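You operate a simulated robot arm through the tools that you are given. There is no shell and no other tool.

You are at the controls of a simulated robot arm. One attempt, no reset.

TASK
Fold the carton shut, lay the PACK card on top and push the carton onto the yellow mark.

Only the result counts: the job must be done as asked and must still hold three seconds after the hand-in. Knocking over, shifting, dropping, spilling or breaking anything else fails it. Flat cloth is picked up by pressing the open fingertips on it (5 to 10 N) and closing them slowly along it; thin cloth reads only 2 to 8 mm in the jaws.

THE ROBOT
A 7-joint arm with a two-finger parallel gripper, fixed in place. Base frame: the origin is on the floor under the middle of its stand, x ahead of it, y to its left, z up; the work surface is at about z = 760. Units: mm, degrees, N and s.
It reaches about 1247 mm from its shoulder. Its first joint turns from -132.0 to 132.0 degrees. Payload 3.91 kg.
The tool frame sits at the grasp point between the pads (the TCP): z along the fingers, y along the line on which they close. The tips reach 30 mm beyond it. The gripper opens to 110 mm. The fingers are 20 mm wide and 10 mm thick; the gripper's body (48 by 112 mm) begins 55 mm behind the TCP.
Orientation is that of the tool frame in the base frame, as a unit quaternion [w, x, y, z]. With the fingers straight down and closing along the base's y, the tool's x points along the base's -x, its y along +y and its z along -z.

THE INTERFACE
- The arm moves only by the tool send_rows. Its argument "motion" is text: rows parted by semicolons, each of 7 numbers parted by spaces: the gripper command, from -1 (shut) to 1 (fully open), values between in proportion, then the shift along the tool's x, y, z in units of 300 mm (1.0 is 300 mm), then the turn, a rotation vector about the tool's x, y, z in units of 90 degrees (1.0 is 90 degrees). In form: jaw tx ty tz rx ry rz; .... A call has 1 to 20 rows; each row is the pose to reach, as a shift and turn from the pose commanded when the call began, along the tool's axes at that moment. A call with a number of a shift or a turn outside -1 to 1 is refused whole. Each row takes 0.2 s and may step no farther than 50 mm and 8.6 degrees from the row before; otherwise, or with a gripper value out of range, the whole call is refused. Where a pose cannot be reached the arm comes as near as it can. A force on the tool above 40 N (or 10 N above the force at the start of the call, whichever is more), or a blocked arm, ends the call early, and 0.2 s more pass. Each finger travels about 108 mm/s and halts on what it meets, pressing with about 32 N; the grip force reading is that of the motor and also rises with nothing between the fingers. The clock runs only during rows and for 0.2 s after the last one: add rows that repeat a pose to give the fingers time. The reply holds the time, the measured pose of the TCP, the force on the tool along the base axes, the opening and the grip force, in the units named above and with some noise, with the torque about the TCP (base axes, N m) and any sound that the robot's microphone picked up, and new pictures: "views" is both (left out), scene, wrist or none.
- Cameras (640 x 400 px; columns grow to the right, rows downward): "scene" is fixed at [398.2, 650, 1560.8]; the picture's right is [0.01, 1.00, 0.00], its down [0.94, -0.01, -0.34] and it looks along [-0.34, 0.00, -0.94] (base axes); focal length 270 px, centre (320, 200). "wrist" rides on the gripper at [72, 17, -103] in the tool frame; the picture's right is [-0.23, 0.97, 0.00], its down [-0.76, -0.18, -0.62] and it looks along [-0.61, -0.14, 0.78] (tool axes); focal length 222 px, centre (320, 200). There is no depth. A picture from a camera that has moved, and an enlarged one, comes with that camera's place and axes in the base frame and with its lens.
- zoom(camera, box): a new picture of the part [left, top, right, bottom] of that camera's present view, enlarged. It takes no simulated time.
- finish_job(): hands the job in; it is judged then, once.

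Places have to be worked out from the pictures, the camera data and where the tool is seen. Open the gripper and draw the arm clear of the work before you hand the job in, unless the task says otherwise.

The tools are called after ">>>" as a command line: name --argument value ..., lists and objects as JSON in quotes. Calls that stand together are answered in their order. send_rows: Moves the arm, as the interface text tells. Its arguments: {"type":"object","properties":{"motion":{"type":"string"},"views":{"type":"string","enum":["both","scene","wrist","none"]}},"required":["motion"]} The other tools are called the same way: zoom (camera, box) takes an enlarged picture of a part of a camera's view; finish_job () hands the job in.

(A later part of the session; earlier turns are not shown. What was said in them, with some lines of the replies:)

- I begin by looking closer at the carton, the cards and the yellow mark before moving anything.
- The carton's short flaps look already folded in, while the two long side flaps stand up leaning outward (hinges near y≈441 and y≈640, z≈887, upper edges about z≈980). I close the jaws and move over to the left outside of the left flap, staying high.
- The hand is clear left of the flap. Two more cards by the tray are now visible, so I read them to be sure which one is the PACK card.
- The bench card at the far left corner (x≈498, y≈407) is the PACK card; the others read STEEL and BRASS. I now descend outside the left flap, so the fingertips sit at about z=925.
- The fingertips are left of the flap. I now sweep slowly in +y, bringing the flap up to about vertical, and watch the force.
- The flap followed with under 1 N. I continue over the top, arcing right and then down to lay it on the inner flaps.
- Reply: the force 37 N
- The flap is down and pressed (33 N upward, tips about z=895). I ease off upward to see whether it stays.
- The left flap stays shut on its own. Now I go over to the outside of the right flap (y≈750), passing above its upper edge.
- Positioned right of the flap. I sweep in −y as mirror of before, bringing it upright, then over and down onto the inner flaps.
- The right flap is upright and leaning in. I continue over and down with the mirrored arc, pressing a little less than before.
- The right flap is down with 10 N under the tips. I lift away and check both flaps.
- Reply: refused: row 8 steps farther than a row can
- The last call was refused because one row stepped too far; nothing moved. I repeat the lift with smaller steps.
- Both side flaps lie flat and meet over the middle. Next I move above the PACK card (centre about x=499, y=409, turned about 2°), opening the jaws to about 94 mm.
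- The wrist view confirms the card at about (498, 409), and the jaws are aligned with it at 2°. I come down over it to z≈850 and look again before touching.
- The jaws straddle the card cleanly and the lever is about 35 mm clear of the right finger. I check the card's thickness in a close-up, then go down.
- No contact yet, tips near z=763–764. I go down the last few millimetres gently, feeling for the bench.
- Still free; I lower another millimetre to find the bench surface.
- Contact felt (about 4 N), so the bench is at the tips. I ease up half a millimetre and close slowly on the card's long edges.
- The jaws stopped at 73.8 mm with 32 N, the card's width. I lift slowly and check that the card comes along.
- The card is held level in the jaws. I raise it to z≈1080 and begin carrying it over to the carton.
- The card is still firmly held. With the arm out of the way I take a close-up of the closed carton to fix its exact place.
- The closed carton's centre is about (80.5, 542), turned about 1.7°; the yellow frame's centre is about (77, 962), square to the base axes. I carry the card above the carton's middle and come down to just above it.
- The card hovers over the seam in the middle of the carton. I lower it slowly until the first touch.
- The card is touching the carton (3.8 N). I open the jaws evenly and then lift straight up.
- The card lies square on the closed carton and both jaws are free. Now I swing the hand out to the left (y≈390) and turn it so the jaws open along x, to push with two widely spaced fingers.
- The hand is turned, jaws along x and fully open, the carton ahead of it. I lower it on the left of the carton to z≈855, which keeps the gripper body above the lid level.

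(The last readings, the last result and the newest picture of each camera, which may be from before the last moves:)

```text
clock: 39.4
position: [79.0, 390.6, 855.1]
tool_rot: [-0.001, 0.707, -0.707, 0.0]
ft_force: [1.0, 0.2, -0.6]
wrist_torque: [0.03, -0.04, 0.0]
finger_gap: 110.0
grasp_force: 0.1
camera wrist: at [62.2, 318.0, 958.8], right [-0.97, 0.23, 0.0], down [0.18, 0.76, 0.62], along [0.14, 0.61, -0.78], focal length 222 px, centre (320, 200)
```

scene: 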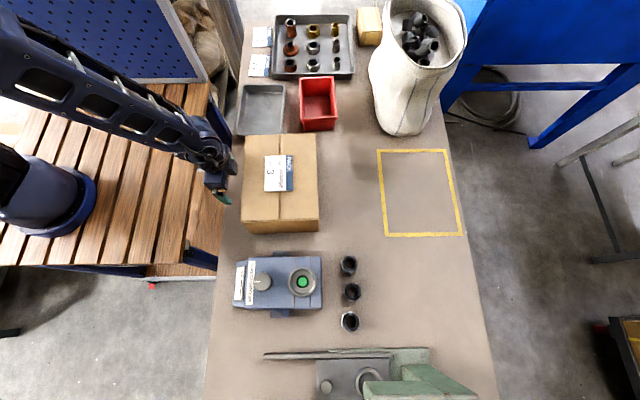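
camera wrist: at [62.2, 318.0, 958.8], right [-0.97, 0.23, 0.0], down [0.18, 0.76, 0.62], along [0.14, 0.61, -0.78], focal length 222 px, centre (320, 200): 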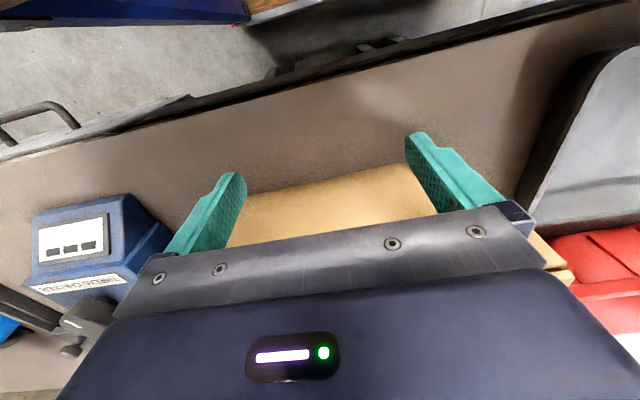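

The fingers are beside the left wall at mid-length. I advance slowly in +y to make contact and watch the force.

>>> send_rows --motion "1 -0.05 0 0 0 0 0; 1 -0.1 0 0 0 0 0; 1 -0.12 0 0 0 0 0; 1 -0.135 0 0 0 0 0; 1 -0.15 0 0 0 0 0; 1 -0.165 0 0 0 0 0; 1 -0.18 0 0 0 0 0; 1 -0.18 0 0 0 0 0" --views "both"

```text
clock: 41.2
position: [77.3, 445.2, 855.7]
tool_rot: [0.0, -0.707, 0.708, 0.0]
ft_force: [-1.0, -5.1, -1.5]
wrist_torque: [0.1, -0.04, 0.03]
finger_gap: 110.0
grasp_force: 0.0
camera wrist: at [60.9, 371.6, 958.1], right [-0.97, 0.23, 0.0], down [0.18, 0.76, 0.62], along [0.14, 0.61, -0.78], focal length 222 px, centre (320, 200)
```

scene: 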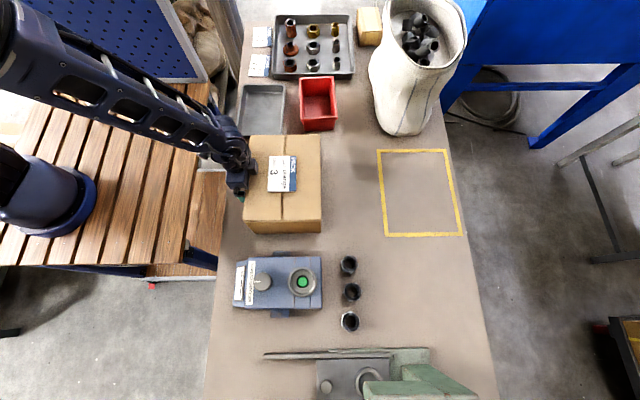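
wrist: 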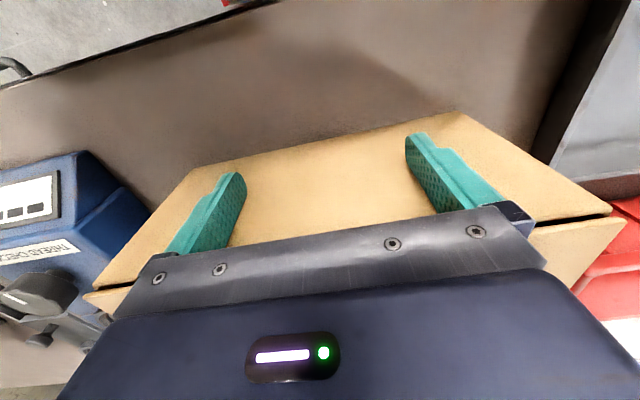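

It slides with only about 5 N, both fingers in contact and the card riding along. I keep pushing in +y steadily, slowly at the start and end.

>>> send_rows --motion "1 -0.015 0 0 0 0 0; 1 -0.04 0 0 0 0 0; 1 -0.08 0 0 0 0 0; 1 -0.12 0 0 0 0 0; 1 -0.16 0 0 0 0 0; 1 -0.2 0 0 0 0 0; 1 -0.24 0 0 0 0 0; 1 -0.28 0 0 0 0 0; 1 -0.32 0 0 0 0 0; 1 -0.36 0 0 0 0 0; 1 -0.4 0 0 0 0 0; 1 -0.44 0 0 0 0 0; 1 -0.48 0 0 0 0 0; 1 -0.52 0 0 0 0 0; 1 -0.56 0 0 0 0 0; 1 -0.6 0 0 0 0 0; 1 -0.63 0 0 0 0 0; 1 -0.65 0 0 0 0 0; 1 -0.66 0 0 0 0 0; 1 -0.66 0 0 0 0 0" --views "both"

```text
clock: 45.4
position: [77.3, 643.7, 855.1]
tool_rot: [-0.001, 0.708, -0.707, 0.001]
ft_force: [-0.1, -5.2, 0.9]
wrist_torque: [0.12, -0.04, 0.08]
finger_gap: 110.2
grasp_force: 0.1
camera wrist: at [60.3, 570.0, 958.1], right [-0.97, 0.23, 0.0], down [0.18, 0.76, 0.62], along [0.14, 0.61, -0.78], focal length 222 px, centre (320, 200)
```

scene: 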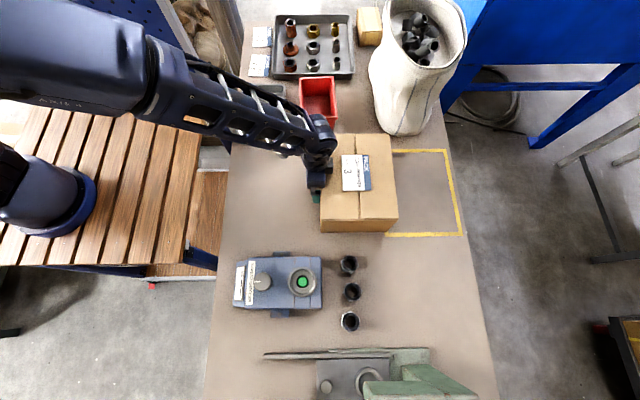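
wrist: 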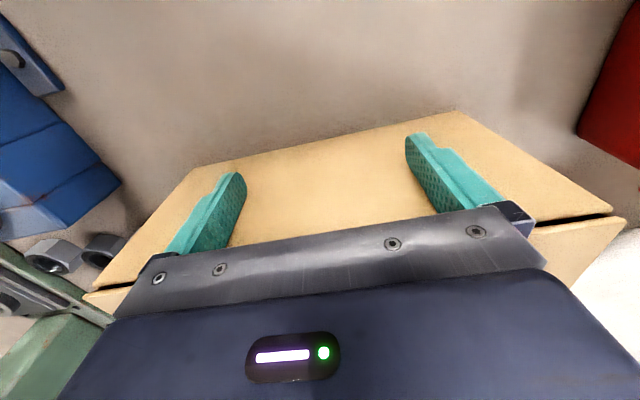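

The carton is square to the fingers and about 210 mm short of the mark. I check its alignment in x with a close-up before the rest.

>>> zoom --camera "scene" --box '[300, 110, 480, 250]'

```text
2.86 times, centred on (390, 180) of scene
camera zoom: at [398.2, 650.0, 1560.8], right [0.01, 1.0, 0.0], down [0.94, -0.01, -0.34], along [-0.34, 0.0, -0.94], focal length 770 px, centre (120, 257)
```

zoom: 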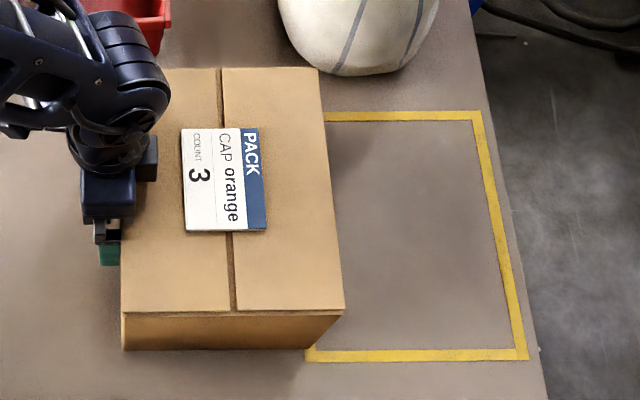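

The carton sits at yaw ≈0, its centre near x≈81, y≈751, about 210 mm short of the mark's centre. I push on by about 204 mm and then measure again.

>>> send_rows --motion "1 -0.015 0 0 0 0 0; 1 -0.04 0 0 0 0 0; 1 -0.08 0 0 0 0 0; 1 -0.12 0 0 0 0 0; 1 -0.16 0 0 0 0 0; 1 -0.2 0 0 0 0 0; 1 -0.24 0 0 0 0 0; 1 -0.28 0 0 0 0 0; 1 -0.32 0 0 0 0 0; 1 -0.36 0 0 0 0 0; 1 -0.4 0 0 0 0 0; 1 -0.44 0 0 0 0 0; 1 -0.48 0 0 0 0 0; 1 -0.52 0 0 0 0 0; 1 -0.56 0 0 0 0 0; 1 -0.6 0 0 0 0 0; 1 -0.64 0 0 0 0 0; 1 -0.665 0 0 0 0 0; 1 -0.68 0 0 0 0 0; 1 -0.68 0 0 0 0 0" --views "both"

>>> zoom --camera "scene" --box '[340, 110, 500, 250]'

```text
clock: 49.6
position: [77.2, 846.5, 854.7]
tool_rot: [0.0, -0.707, 0.707, 0.0]
ft_force: [-0.4, -6.4, 2.7]
wrist_torque: [0.17, 0.02, -0.05]
finger_gap: 110.0
grasp_force: 0.0
camera wrist: at [61.3, 773.9, 958.3], right [-0.97, 0.23, 0.0], down [0.18, 0.76, 0.62], along [0.14, 0.61, -0.78], focal length 222 px, centre (320, 200)
```

scene: 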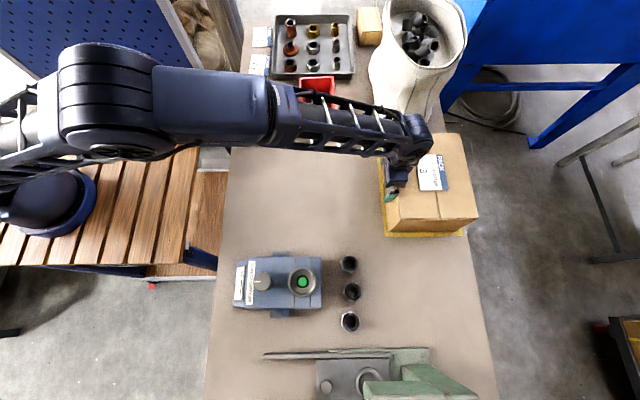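
wrist: 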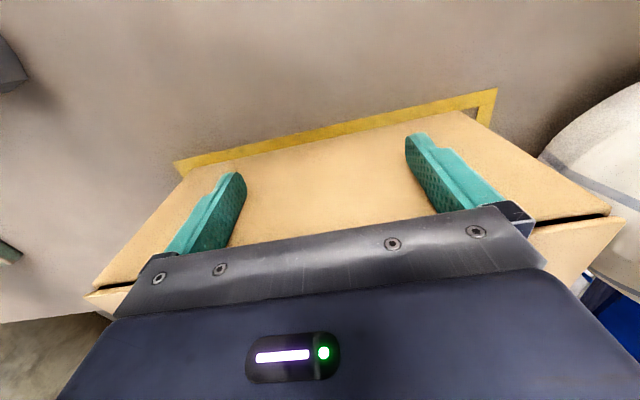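

```text
2.86 times, centred on (420, 180) of scene
camera zoom: at [398.2, 650.0, 1560.8], right [0.01, 1.0, 0.0], down [0.94, -0.01, -0.34], along [-0.34, 0.0, -0.94], focal length 770 px, centre (34, 257)
```

zoom: 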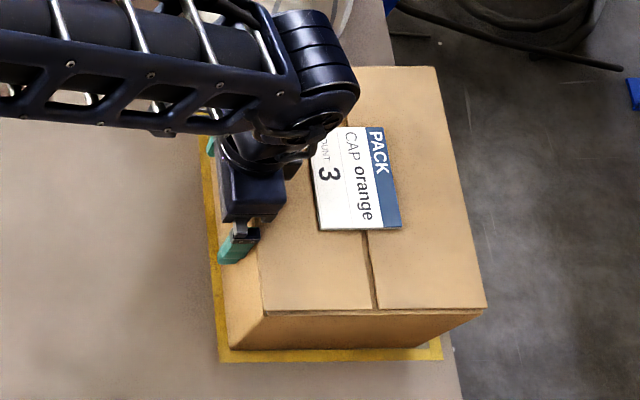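

The carton is on the mark, its left wall at y≈856; about 6 mm more centres it in y. I give it that last slow nudge, then back the fingers off and rise clear.

>>> send_rows --motion "1 -0.007 0 0 0 0 0; 1 -0.014 0 0 0 0 0; 1 -0.019 0 0 0 0 0; 1 -0.019 0 0 0 0 0; 1 0.01 0 0 0 0 0; 1 0.06 0 0 0 0 0; 1 0.12 0 0 0 0 0; 1 0.12 0 -0.15 0 0 0; 1 0.12 0 -0.31 0 0 0; 1 0.12 0 -0.47 0 0 0; 1 0.27 0 -0.5 0 0 0; 1 0.42 0 -0.5 0 0 0; 1 0.57 0 -0.5 0 0 0; 1 0.57 0 -0.5 0 0 0" --views "both"

>>> zoom --camera "scene" --box '[360, 130, 480, 250]'

```text
clock: 52.6
position: [78.3, 676.6, 1004.1]
tool_rot: [-0.001, 0.708, -0.707, 0.0]
ft_force: [0.0, -0.5, 0.0]
wrist_torque: [0.01, -0.04, -0.01]
finger_gap: 109.9
grasp_force: 0.0
camera wrist: at [60.8, 603.2, 1107.5], right [-0.97, 0.23, 0.0], down [0.18, 0.76, 0.62], along [0.14, 0.61, -0.78], focal length 222 px, centre (320, 200)
```

scene: 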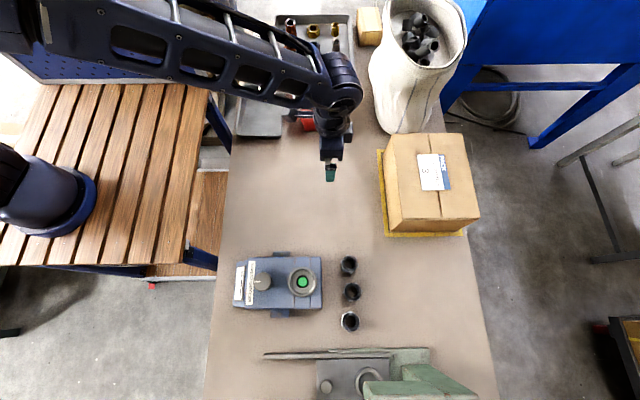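
wrist: 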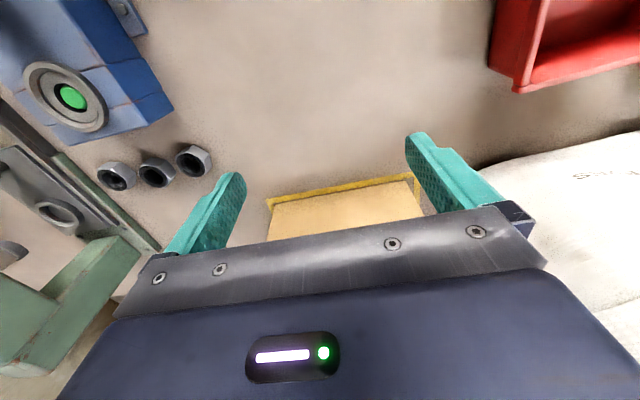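

```text
3.33 times, centred on (420, 190) of scene
camera zoom: at [398.2, 650.0, 1560.8], right [0.01, 1.0, 0.0], down [0.94, -0.01, -0.34], along [-0.34, 0.0, -0.94], focal length 898 px, centre (-13, 233)
```

zoom: 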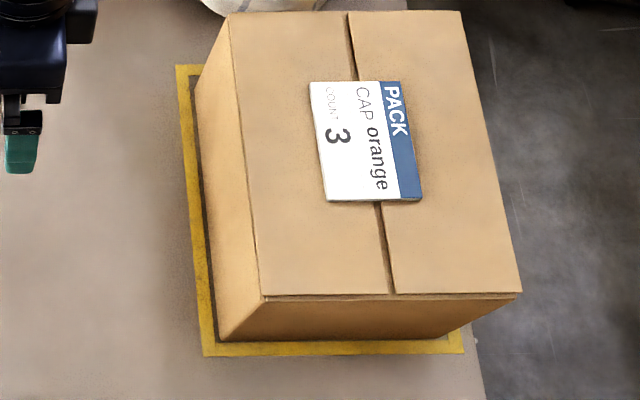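

The carton stands within the frame: its left wall is about 4–5 mm inside the inner edge, but its front wall almost touches the front stripe, so it is about 6 mm too far in +x. I close the jaws and go round, high, to its front side for a small nudge in −x.

>>> send_rows --motion "-1 0 -0.14 0 0 0 0; -1 0 -0.28 0 0 0 0; -1 0 -0.42 0 0 0 0; -1 0 -0.56 0 0 0 0; -1 0 -0.66 0 0 0 0; -1 -0.12 -0.66 0 0 0 0; -1 -0.26 -0.66 0 0 0 0; -1 -0.4 -0.66 0 0 0 0; -1 -0.54 -0.66 0 0 0 0; -1 -0.68 -0.66 0 0 0 0; -1 -0.82 -0.66 0 0 0 0; -1 -0.953 -0.66 0 0 0 0; -1 -0.953 -0.66 0 0 0 0" --views "both"

```text
clock: 55.4
position: [277.4, 941.7, 1003.6]
tool_rot: [0.001, 0.707, -0.707, 0.0]
ft_force: [-0.4, 1.3, 0.8]
wrist_torque: [0.04, 0.0, 0.03]
finger_gap: 0.1
grasp_force: 31.9
out of reach, approached as far as the arm can: row 12, 13
camera wrist: at [260.4, 869.1, 1107.0], right [-0.97, 0.23, 0.0], down [0.18, 0.76, 0.62], along [0.14, 0.61, -0.78], focal length 222 px, centre (320, 200)
```

scene: 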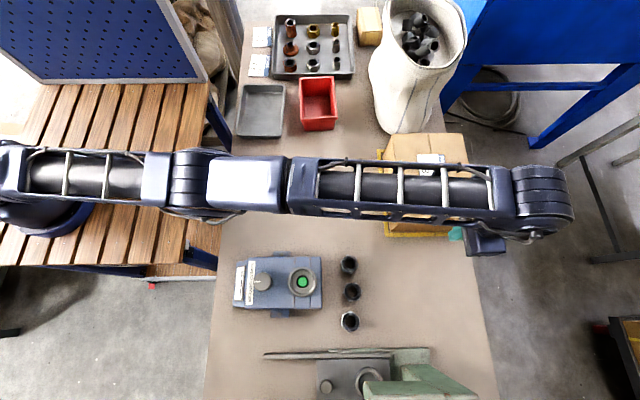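
wrist: 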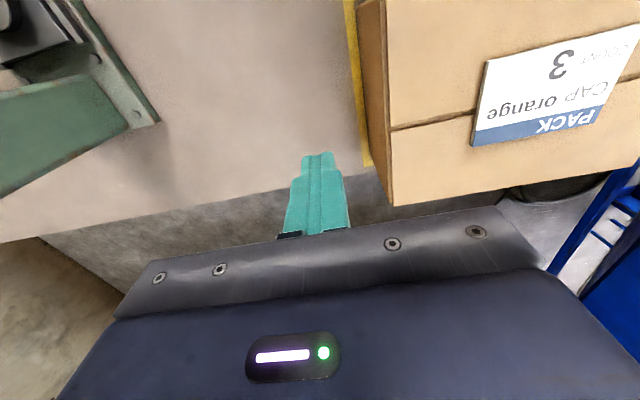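

The arm is at the limit of its reach at y≈942 here, so instead I'll push with both fingers spread along y from y≈925, which straddles the carton's centre. I back off a little and turn the hand back so the jaws open along y.

>>> send_rows --motion "-1 0.04 0 0 0 0 0.05; -1 0.08 0 0 0 0 0.14; -1 0.12 0 0 0 0 0.23; -1 0.12 0 0 0 0 0.32; -1 0.12 0 0 0 0 0.41; -1 0.12 0 0 0 0 0.5; -1 0.12 0 0 0 0 0.59; -1 0.12 0 0 0 0 0.68; -1 0.12 0 0 0 0 0.77; -1 0.12 0 0 0 0 0.86; -1 0.12 0 0 0 0 0.95; -1 0.12 0 0 0 0 1; 1 0.12 0 0 0 0 1; 1 0.12 0 0 0 0 1; 1 0.12 0 0 0 0 1" --views "both"

```text
clock: 58.6
position: [282.8, 938.0, 1009.3]
tool_rot: [-0.001, 0.001, 1.0, 0.0]
ft_force: [0.1, -0.6, -0.4]
wrist_torque: [-0.01, -0.01, 0.01]
finger_gap: 110.0
grasp_force: 0.0
out of reach, approached as far as the arm can: row 1, 2, 3, 4, 5, 6, 7, 8, 9, 10, 11, 12, 13, 14, 15
camera wrist: at [211.1, 954.9, 1112.0], right [0.23, 0.97, 0.0], down [0.76, -0.18, 0.62], along [0.61, -0.14, -0.78], focal length 222 px, centre (320, 200)
```

scene: 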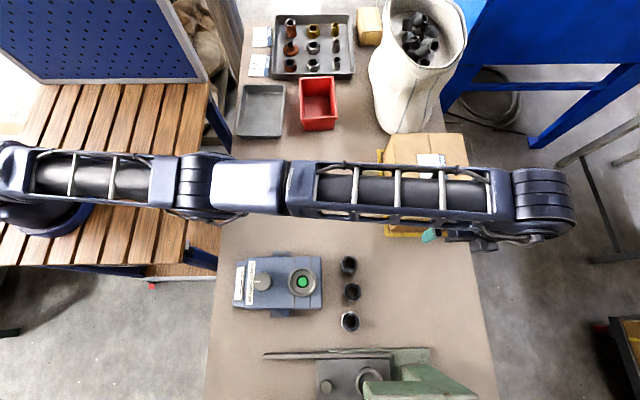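
wrist: 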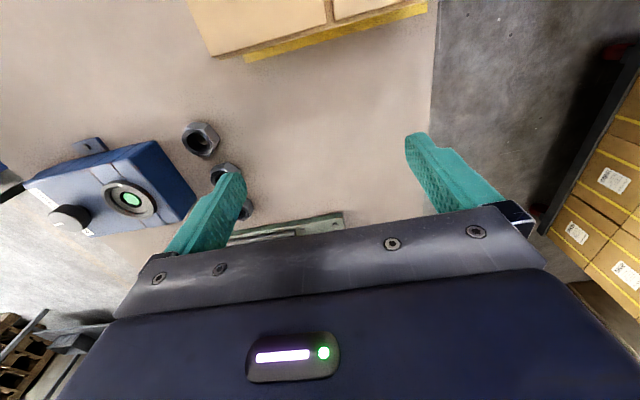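

The hand is turned to close along y but the arm is still reported at its reach limit. I pull it back a bit (−y and −x) to get a well-reached pose and see where it really is.

>>> send_rows --motion "1 0.02 -0.04 0 0 0 0; 1 0.04 -0.08 0 0 0 0; 1 0.04 -0.1 0 0 0 0; 1 0.04 -0.1 0 0 0 0" --views "wrist"

```text
clock: 59.6
position: [276.6, 938.4, 1012.9]
tool_rot: [0.0, 0.0, 1.0, -0.001]
ft_force: [1.1, 0.1, -0.2]
wrist_torque: [-0.01, -0.02, -0.02]
finger_gap: 109.9
grasp_force: 0.0
out of reach, approached as far as the arm can: row 1, 2, 3, 4
camera wrist: at [203.7, 955.3, 1115.6], right [0.23, 0.97, 0.0], down [0.76, -0.18, 0.62], along [0.61, -0.14, -0.78], focal length 222 px, centre (320, 200)
```

wrist: 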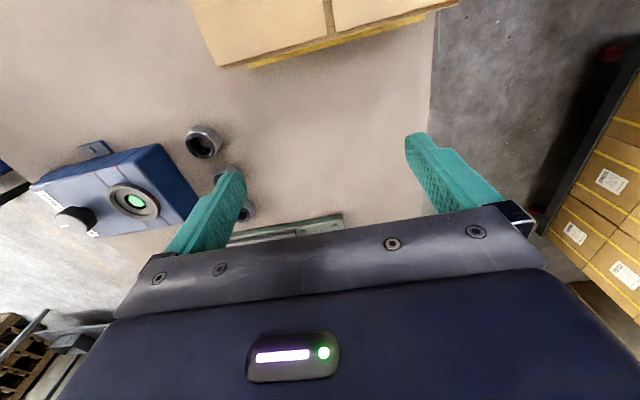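

The readings show the arm hung up in its fully stretched pose. I repeat the commanded pose for a second to see whether it settles inwards.

>>> send_rows --motion "1 0 0 0 0 0 0; 1 0 0 0 0 0 0; 1 0 0 0 0 0 0; 1 0 0 0 0 0 0; 1 0 0 0 0 0 0" --views "none"

```text
clock: 60.8
position: [275.7, 938.5, 1011.5]
tool_rot: [0.0, 0.001, 1.0, -0.001]
ft_force: [0.0, 0.1, -0.6]
wrist_torque: [0.0, 0.0, 0.0]
finger_gap: 109.8
grasp_force: 0.1
```

The command has settled to the actual pose. I retract decisively in −y with larger steps to bend the elbow out of the stretched pose.

>>> send_rows --motion "1 0 -0.15 0 0 0 0; 1 0 -0.3 0 0 0 0; 1 0 -0.45 0 0 0 0; 1 0 -0.6 0 0 0 0; 1 0 -0.6 0 0 0 0" --views "both"

```text
clock: 62.0
position: [297.9, 931.5, 1037.6]
tool_rot: [0.0, 0.0, 1.0, -0.001]
ft_force: [-0.4, 0.3, 1.1]
wrist_torque: [0.04, 0.0, -0.01]
finger_gap: 110.1
grasp_force: 0.0
out of reach, approached as far as the arm can: row 1, 2, 3, 4, 5
camera wrist: at [224.9, 947.7, 1140.6], right [0.23, 0.97, 0.0], down [0.76, -0.18, 0.62], along [0.61, -0.14, -0.78], focal length 222 px, centre (320, 200)
```

scene: 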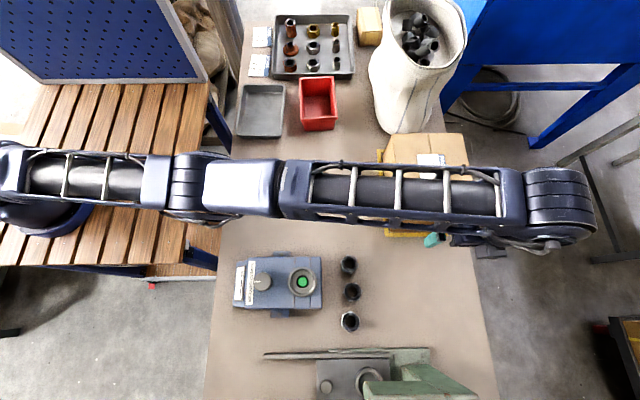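
wrist: 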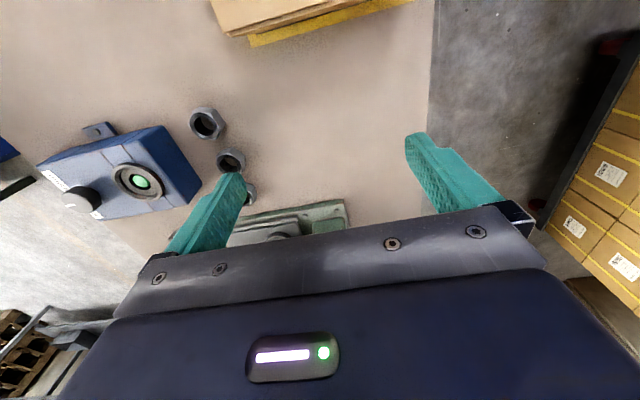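

It only slides along the edge of its reach (elbow straight). Lowering the hand should flex the elbow, so I command a move down and back together; the hand is clear in front of the carton (x≈298 versus its front at 214).

>>> send_rows --motion "1 0 -0.03 0.06 0 0 0; 1 0 -0.07 0.12 0 0 0; 1 0 -0.11 0.18 0 0 0; 1 0 -0.15 0.24 0 0 0; 1 0 -0.2 0.3 0 0 0; 1 0 -0.2 0.3 0 0 0" --views "both"

```text
clock: 63.4
position: [307.9, 943.3, 952.6]
tool_rot: [0.0, 0.001, 1.0, -0.001]
ft_force: [0.8, 0.8, 1.2]
wrist_torque: [0.05, 0.0, -0.01]
finger_gap: 110.2
grasp_force: 0.1
out of reach, approached as far as the arm can: row 1, 2, 3, 4, 5, 6
camera wrist: at [235.5, 958.6, 1055.5], right [0.23, 0.97, 0.0], down [0.76, -0.18, 0.62], along [0.61, -0.14, -0.78], focal length 222 px, centre (320, 200)
```

scene: 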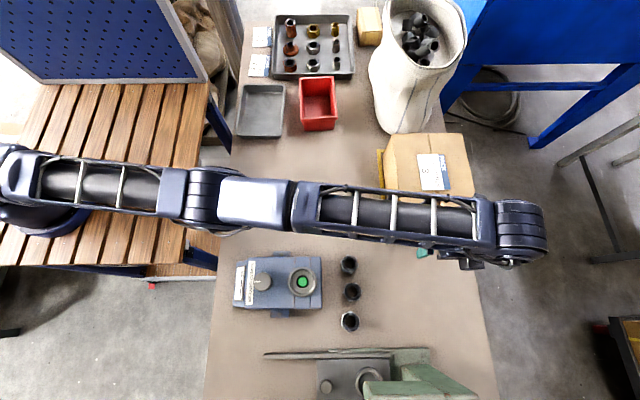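
wrist: 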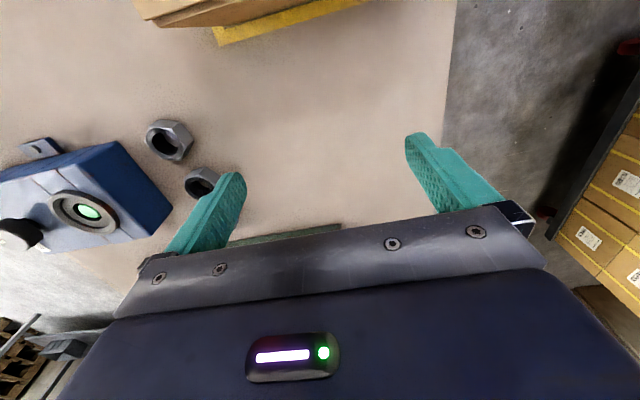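

Still stretched straight. The elbow likely sits just past straight at its stop, so I first go slightly outward while lowering (hand is over empty bench in front of the carton) and only then pull back, to make the elbow flex the right way.

>>> send_rows --motion "1 0 0.04 0.04 0 0 0; 1 0 0.05 0.1 0 0 0; 1 0 0.05 0.16 0 0 0; 1 0 0.05 0.22 0 0 0; 1 0 0.03 0.27 0 0 0; 1 0 0 0.3 0 0 0; 1 0 -0.04 0.32 0 0 0; 1 0 -0.1 0.32 0 0 0; 1 0 -0.16 0.32 0 0 0; 1 0 -0.22 0.32 0 0 0; 1 0 -0.22 0.32 0 0 0" --views "both"

```text
clock: 65.8
position: [304.4, 874.4, 858.7]
tool_rot: [0.0, -0.001, 1.0, 0.0]
ft_force: [-0.2, 0.2, 0.2]
wrist_torque: [0.0, 0.04, -0.01]
finger_gap: 110.1
grasp_force: 0.0
out of reach, approached as far as the arm can: row 1, 2, 3, 4
camera wrist: at [232.3, 891.3, 961.8], right [0.23, 0.97, 0.0], down [0.76, -0.18, 0.62], along [0.61, -0.14, -0.78], focal length 222 px, centre (320, 200)
```

scene: 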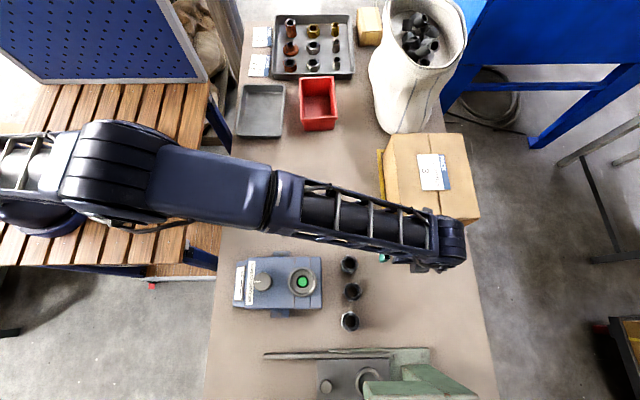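
wrist: 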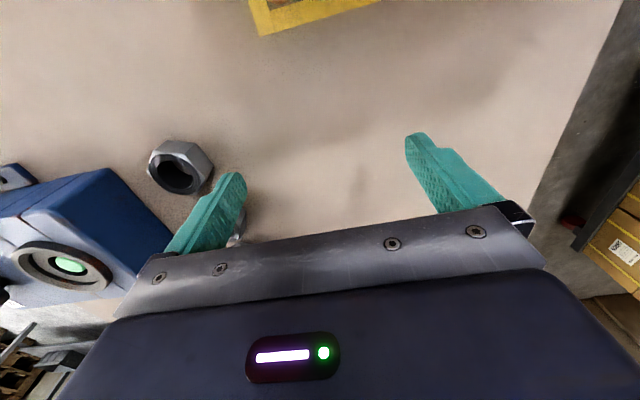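

The elbow has flexed again and the arm obeys. I set the jaws to about 88 mm and move to just in front of the carton's front wall, at y≈925 so the fingers straddle its middle.

>>> send_rows --motion "0.6 0.03 0.06 0 0 0 0; 0.6 0.08 0.12 0 0 0 0; 0.6 0.13 0.17 0 0 0 0; 0.6 0.17 0.17 0 0 0 0; 0.6 0.19 0.17 0 0 0 0; 0.6 0.19 0.17 0 0 0 0" --views "both"

>>> zoom --camera "scene" --box '[360, 130, 500, 260]'

```text
clock: 67.2
position: [248.6, 927.6, 859.0]
tool_rot: [0.001, 0.0, 1.0, 0.001]
ft_force: [0.5, 0.1, -0.2]
wrist_torque: [-0.03, -0.01, -0.02]
finger_gap: 88.2
grasp_force: 0.1
camera wrist: at [175.9, 942.9, 961.4], right [0.23, 0.97, 0.0], down [0.76, -0.18, 0.62], along [0.61, -0.14, -0.78], focal length 222 px, centre (320, 200)
```

scene: 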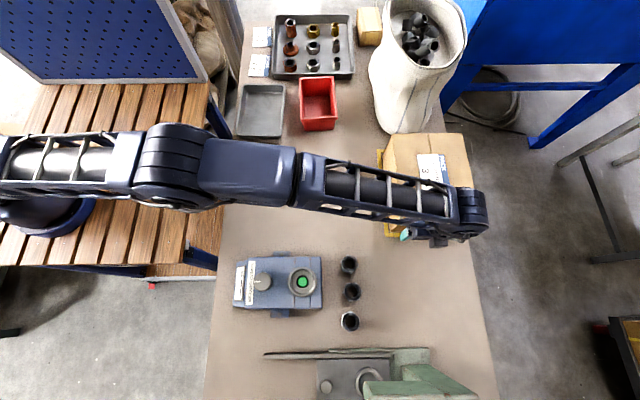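
wrist: 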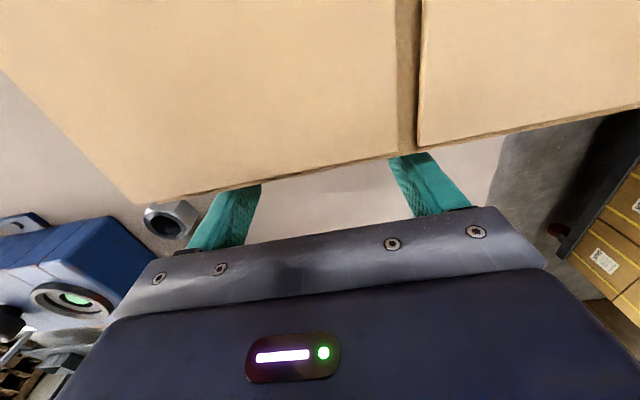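

```text
3.08 times, centred on (430, 195) of scene
camera zoom: at [398.2, 650.0, 1560.8], right [0.01, 1.0, 0.0], down [0.94, -0.01, -0.34], along [-0.34, 0.0, -0.94], focal length 829 px, centre (-18, 215)
```

zoom: 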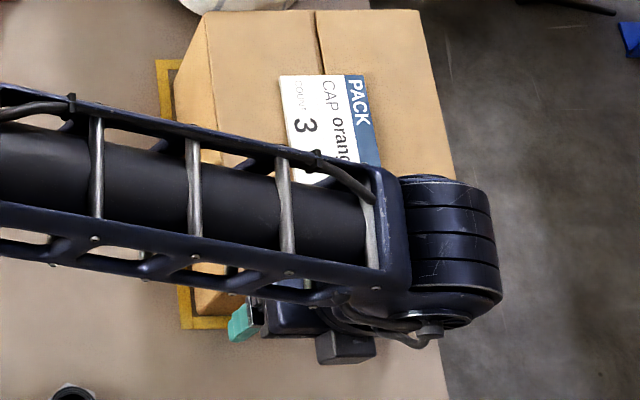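

Both fingertips are just in front of the front wall (about 25 mm to go). I approach to near contact with small steps.

>>> send_rows --motion "0.6 0.03 0 0 0 0 0; 0.6 0.055 0 0 0 0 0; 0.6 0.07 0 0 0 0 0; 0.6 0.077 0 0 0 0 0; 0.6 0.077 0 0 0 0 0" --views "wrist"

```text
clock: 68.4
position: [227.3, 926.7, 858.2]
tool_rot: [0.0, 0.0, 1.0, 0.0]
ft_force: [5.3, -0.1, -1.3]
wrist_torque: [-0.04, 0.06, -0.21]
finger_gap: 87.8
grasp_force: 0.1
camera wrist: at [153.5, 943.2, 961.5], right [0.23, 0.97, 0.0], down [0.76, -0.18, 0.62], along [0.61, -0.14, -0.78], focal length 222 px, centre (320, 200)
```

wrist: 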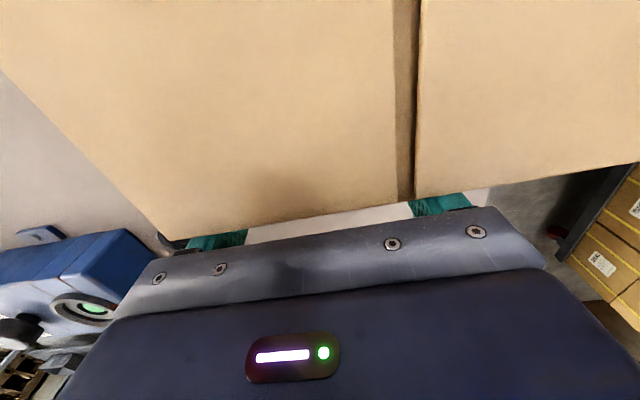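

Contact already at x≈227 (5 N), so the front wall was at about x=217. I nudge the carton about 8 mm in −x, slowly.

>>> send_rows --motion "0.6 0.006 0 0 0 0 0; 0.6 0.012 0 0 0 0 0; 0.6 0.018 0 0 0 0 0; 0.6 0.024 0 0 0 0 0; 0.6 0.028 0 0 0 0 0; 0.6 0.028 0 0 0 0 0" --views "wrist"

```text
clock: 69.8
position: [217.2, 925.2, 859.5]
tool_rot: [0.001, 0.0, 1.0, 0.001]
ft_force: [5.2, 0.9, 1.1]
wrist_torque: [0.0, 0.14, -0.26]
finger_gap: 88.3
grasp_force: 0.1
camera wrist: at [144.1, 942.2, 961.7], right [0.23, 0.97, 0.0], down [0.76, -0.18, 0.62], along [0.61, -0.14, -0.78], focal length 222 px, centre (320, 200)
```

wrist: 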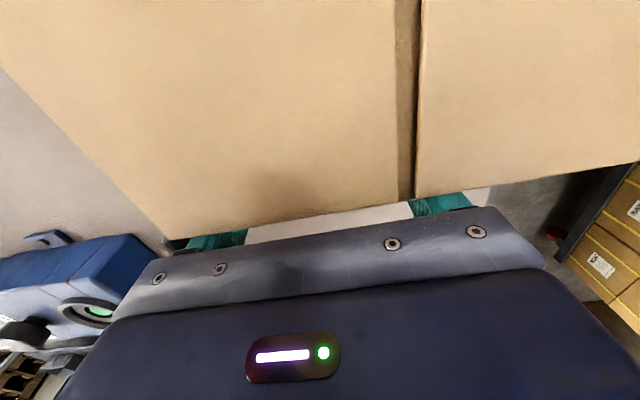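

The carton has followed. I back straight off in +x, retract toward the robot and rise, then look.

>>> send_rows --motion "0.6 -0.04 0 0 0 0 0; 0.6 -0.1 0 0 0 0 0; 0.6 -0.17 0 0 0 0 0; 0.6 -0.17 -0.1 -0.05 0 0 0; 0.6 -0.17 -0.2 -0.15 0 0 0; 0.6 -0.17 -0.3 -0.25 0 0 0; 0.6 -0.17 -0.4 -0.35 0 0 0; 0.6 -0.17 -0.5 -0.45 0 0 0; 0.6 -0.17 -0.62 -0.5 0 0 0; 0.6 -0.17 -0.76 -0.5 0 0 0; 0.6 -0.17 -0.9 -0.5 0 0 0; 0.6 -0.17 -1 -0.5 0 0 0; 0.6 -0.17 -1 -0.5 0 0 0" --views "both"

>>> zoom --camera "scene" --box '[360, 130, 480, 250]'

```text
clock: 72.6
position: [268.3, 625.2, 1008.4]
tool_rot: [0.0, -0.001, 1.0, 0.0]
ft_force: [0.1, 0.2, -0.4]
wrist_torque: [-0.02, 0.01, -0.01]
finger_gap: 88.2
grasp_force: 0.1
camera wrist: at [194.8, 642.1, 1111.0], right [0.23, 0.97, 0.0], down [0.76, -0.18, 0.62], along [0.61, -0.14, -0.78], focal length 222 px, centre (320, 200)
```

scene: 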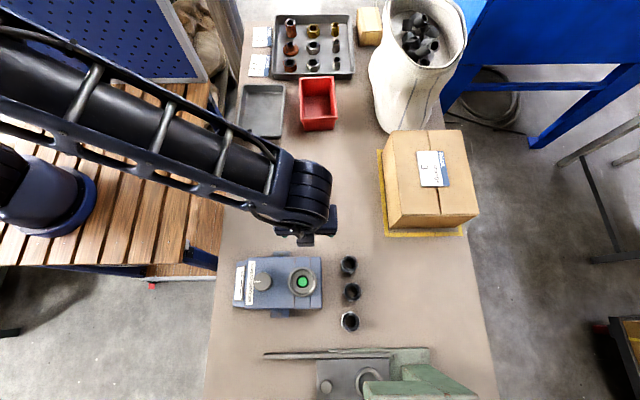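
wrist: 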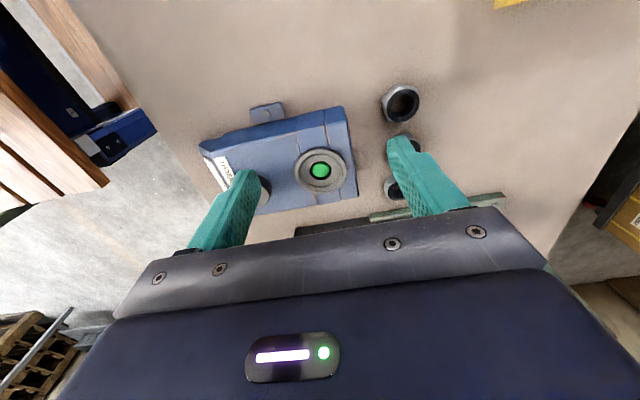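

```text
3.33 times, centred on (420, 190) of scene
camera zoom: at [398.2, 650.0, 1560.8], right [0.01, 1.0, 0.0], down [0.94, -0.01, -0.34], along [-0.34, 0.0, -0.94], focal length 898 px, centre (-13, 233)
```

zoom: 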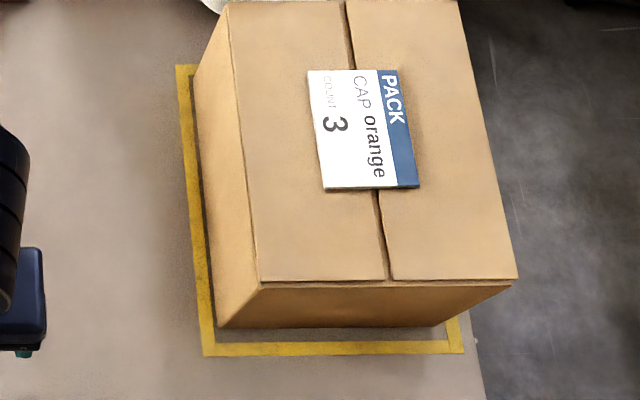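

The carton now shows a visible gap to the front stripe. I zoom in tightly on the corners to compare front and back margins.

>>> zoom --camera "scene" --box '[370, 140, 410, 165]'

>>> zoom --camera "scene" --box '[375, 210, 415, 245]'

>>> zoom --camera "scene" --box '[435, 205, 485, 245]'

```text
16.00 times, centred on (390, 152) of scene
camera zoom: at [398.2, 650.0, 1560.8], right [0.01, 1.0, 0.0], down [0.94, -0.01, -0.34], along [-0.34, 0.0, -0.94], focal length 4313 px, centre (-800, 960)
```

zoom: 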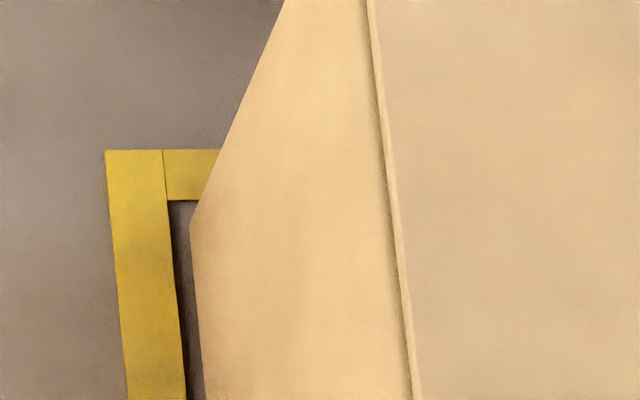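

```text
11.43 times, centred on (395, 228) of scene
camera zoom: at [398.2, 650.0, 1560.8], right [0.01, 1.0, 0.0], down [0.94, -0.01, -0.34], along [-0.34, 0.0, -0.94], focal length 3081 px, centre (-537, -114)
```

zoom: 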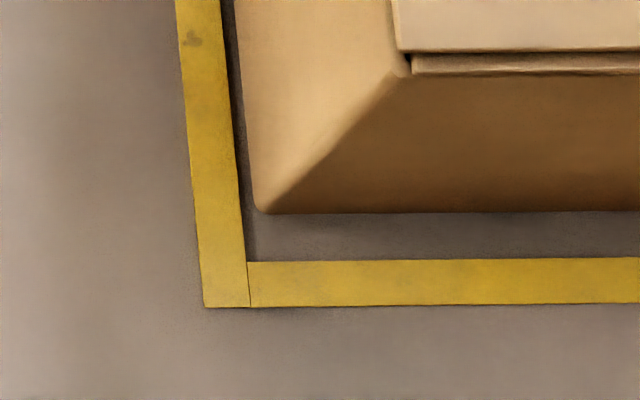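

```text
10.00 times, centred on (460, 225) of scene
camera zoom: at [398.2, 650.0, 1560.8], right [0.01, 1.0, 0.0], down [0.94, -0.01, -0.34], along [-0.34, 0.0, -0.94], focal length 2696 px, centre (-1080, -50)
```

zoom: 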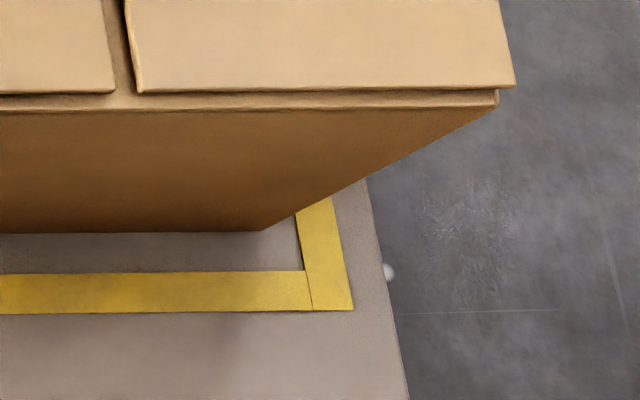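

All four sides of the carton lie inside the frame's inner edges (about 13 mm front, 6 mm back, 4 mm left, 10 mm right), it is square, the flaps are flat and the card is in place. I open the jaws fully and draw the arm well clear, then take a last look.

>>> send_rows --motion "1 0.05 -0.05 -0.08 0 0 0; 1 0.1 -0.15 -0.16 0 0 0; 1 0.15 -0.25 -0.24 0 0 0; 1 0.2 -0.37 -0.3 0 0 0; 1 0.25 -0.49 -0.3 0 0 0; 1 0.3 -0.6 -0.3 0 0 0; 1 0.3 -0.6 -0.3 0 0 0; 1 0.3 -0.6 -0.3 0 0 0; 1 0.3 -0.6 -0.3 0 0 0" --views "both"

>>> zoom --camera "scene" --box '[360, 120, 500, 250]'

>>> zoom --camera "scene" --box '[200, 0, 480, 175]'

>>> zoom --camera "scene" --box '[200, 240, 440, 400]'

```text
clock: 74.6
position: [177.1, 444.1, 1097.5]
tool_rot: [0.0, 0.0, 1.0, 0.0]
ft_force: [-0.7, 0.5, -0.4]
wrist_torque: [0.01, -0.02, 0.01]
finger_gap: 110.1
grasp_force: 0.0
camera wrist: at [105.0, 461.3, 1201.1], right [0.23, 0.97, 0.0], down [0.76, -0.18, 0.62], along [0.61, -0.14, -0.78], focal length 222 px, centre (320, 200)
```

scene: 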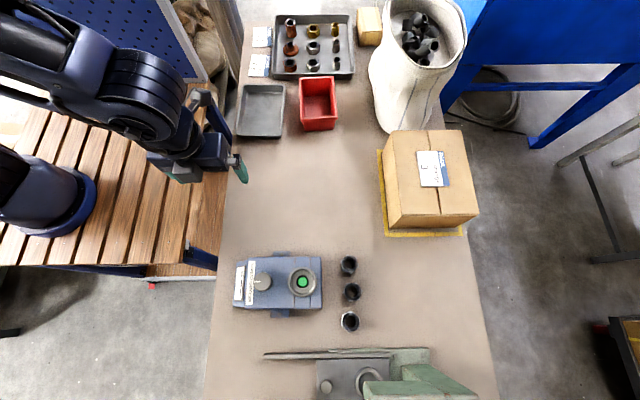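
wrist: 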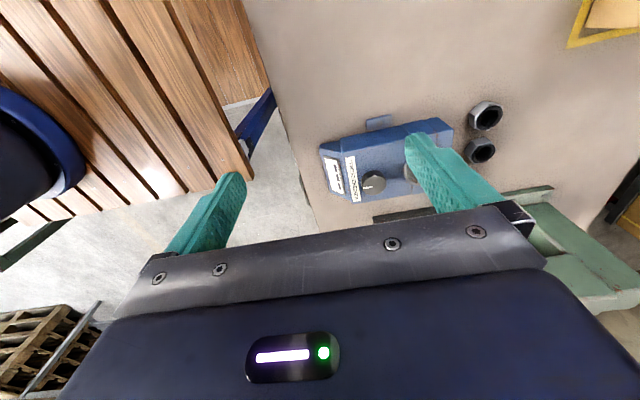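

```text
3.08 times, centred on (430, 185) of scene
camera zoom: at [398.2, 650.0, 1560.8], right [0.01, 1.0, 0.0], down [0.94, -0.01, -0.34], along [-0.34, 0.0, -0.94], focal length 829 px, centre (-18, 246)
```

zoom: 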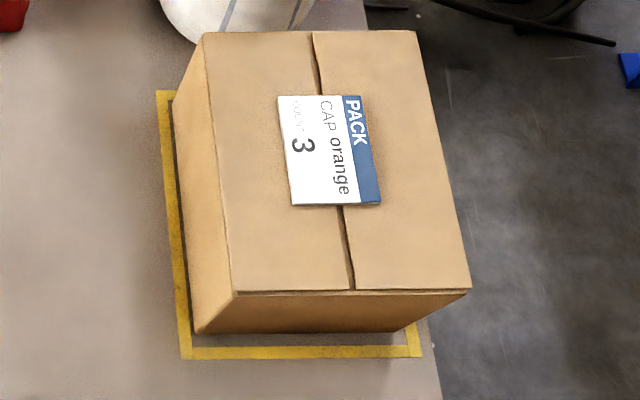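

```text
2.29 times, centred on (340, 88) of scene
camera zoom: at [398.2, 650.0, 1560.8], right [0.01, 1.0, 0.0], down [0.94, -0.01, -0.34], along [-0.34, 0.0, -0.94], focal length 616 px, centre (274, 457)
```

zoom: 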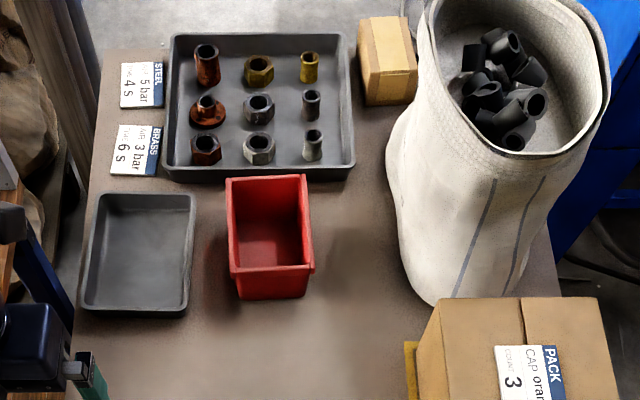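

```text
2.50 times, centred on (320, 320) of scene
camera zoom: at [398.2, 650.0, 1560.8], right [0.01, 1.0, 0.0], down [0.94, -0.01, -0.34], along [-0.34, 0.0, -0.94], focal length 674 px, centre (320, -100)
```

zoom: 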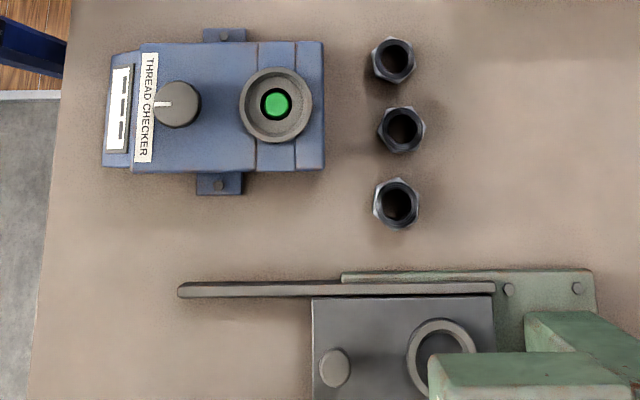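

The carton is shut, with the PACK card lying flat on top. It stands square inside the yellow frame, nothing else on the bench has moved, and the open hand is well clear. I hand the job in.

>>> finish_job

```text
The job is handed in.
```

The carton is folded shut, the PACK card lies flat on top, and the carton stands square inside the yellow frame. I've handed the job in and have not had a verdict back.

- **Position:** in the last close-up, all four carton walls were inside the frame's inner edges. The gaps were about 13 mm at the front, 6 mm at the back, 4 mm at the left and 10 mm at the right.
- **Flaps:** both side flaps stayed down on their own after pressing, and looked flat to within 1–2 mm.
- **Surroundings:** nothing else on the bench looked moved in the final pictures. The gripper is open and the arm is drawn back, clear of the carton.

I nudged the carton a second time, toward the back edge, because the first push left its front wall almost on the front stripe. On the way there the arm got stuck at full stretch for a few seconds, in front of the carton and touching nothing, and I freed it before the nudge.
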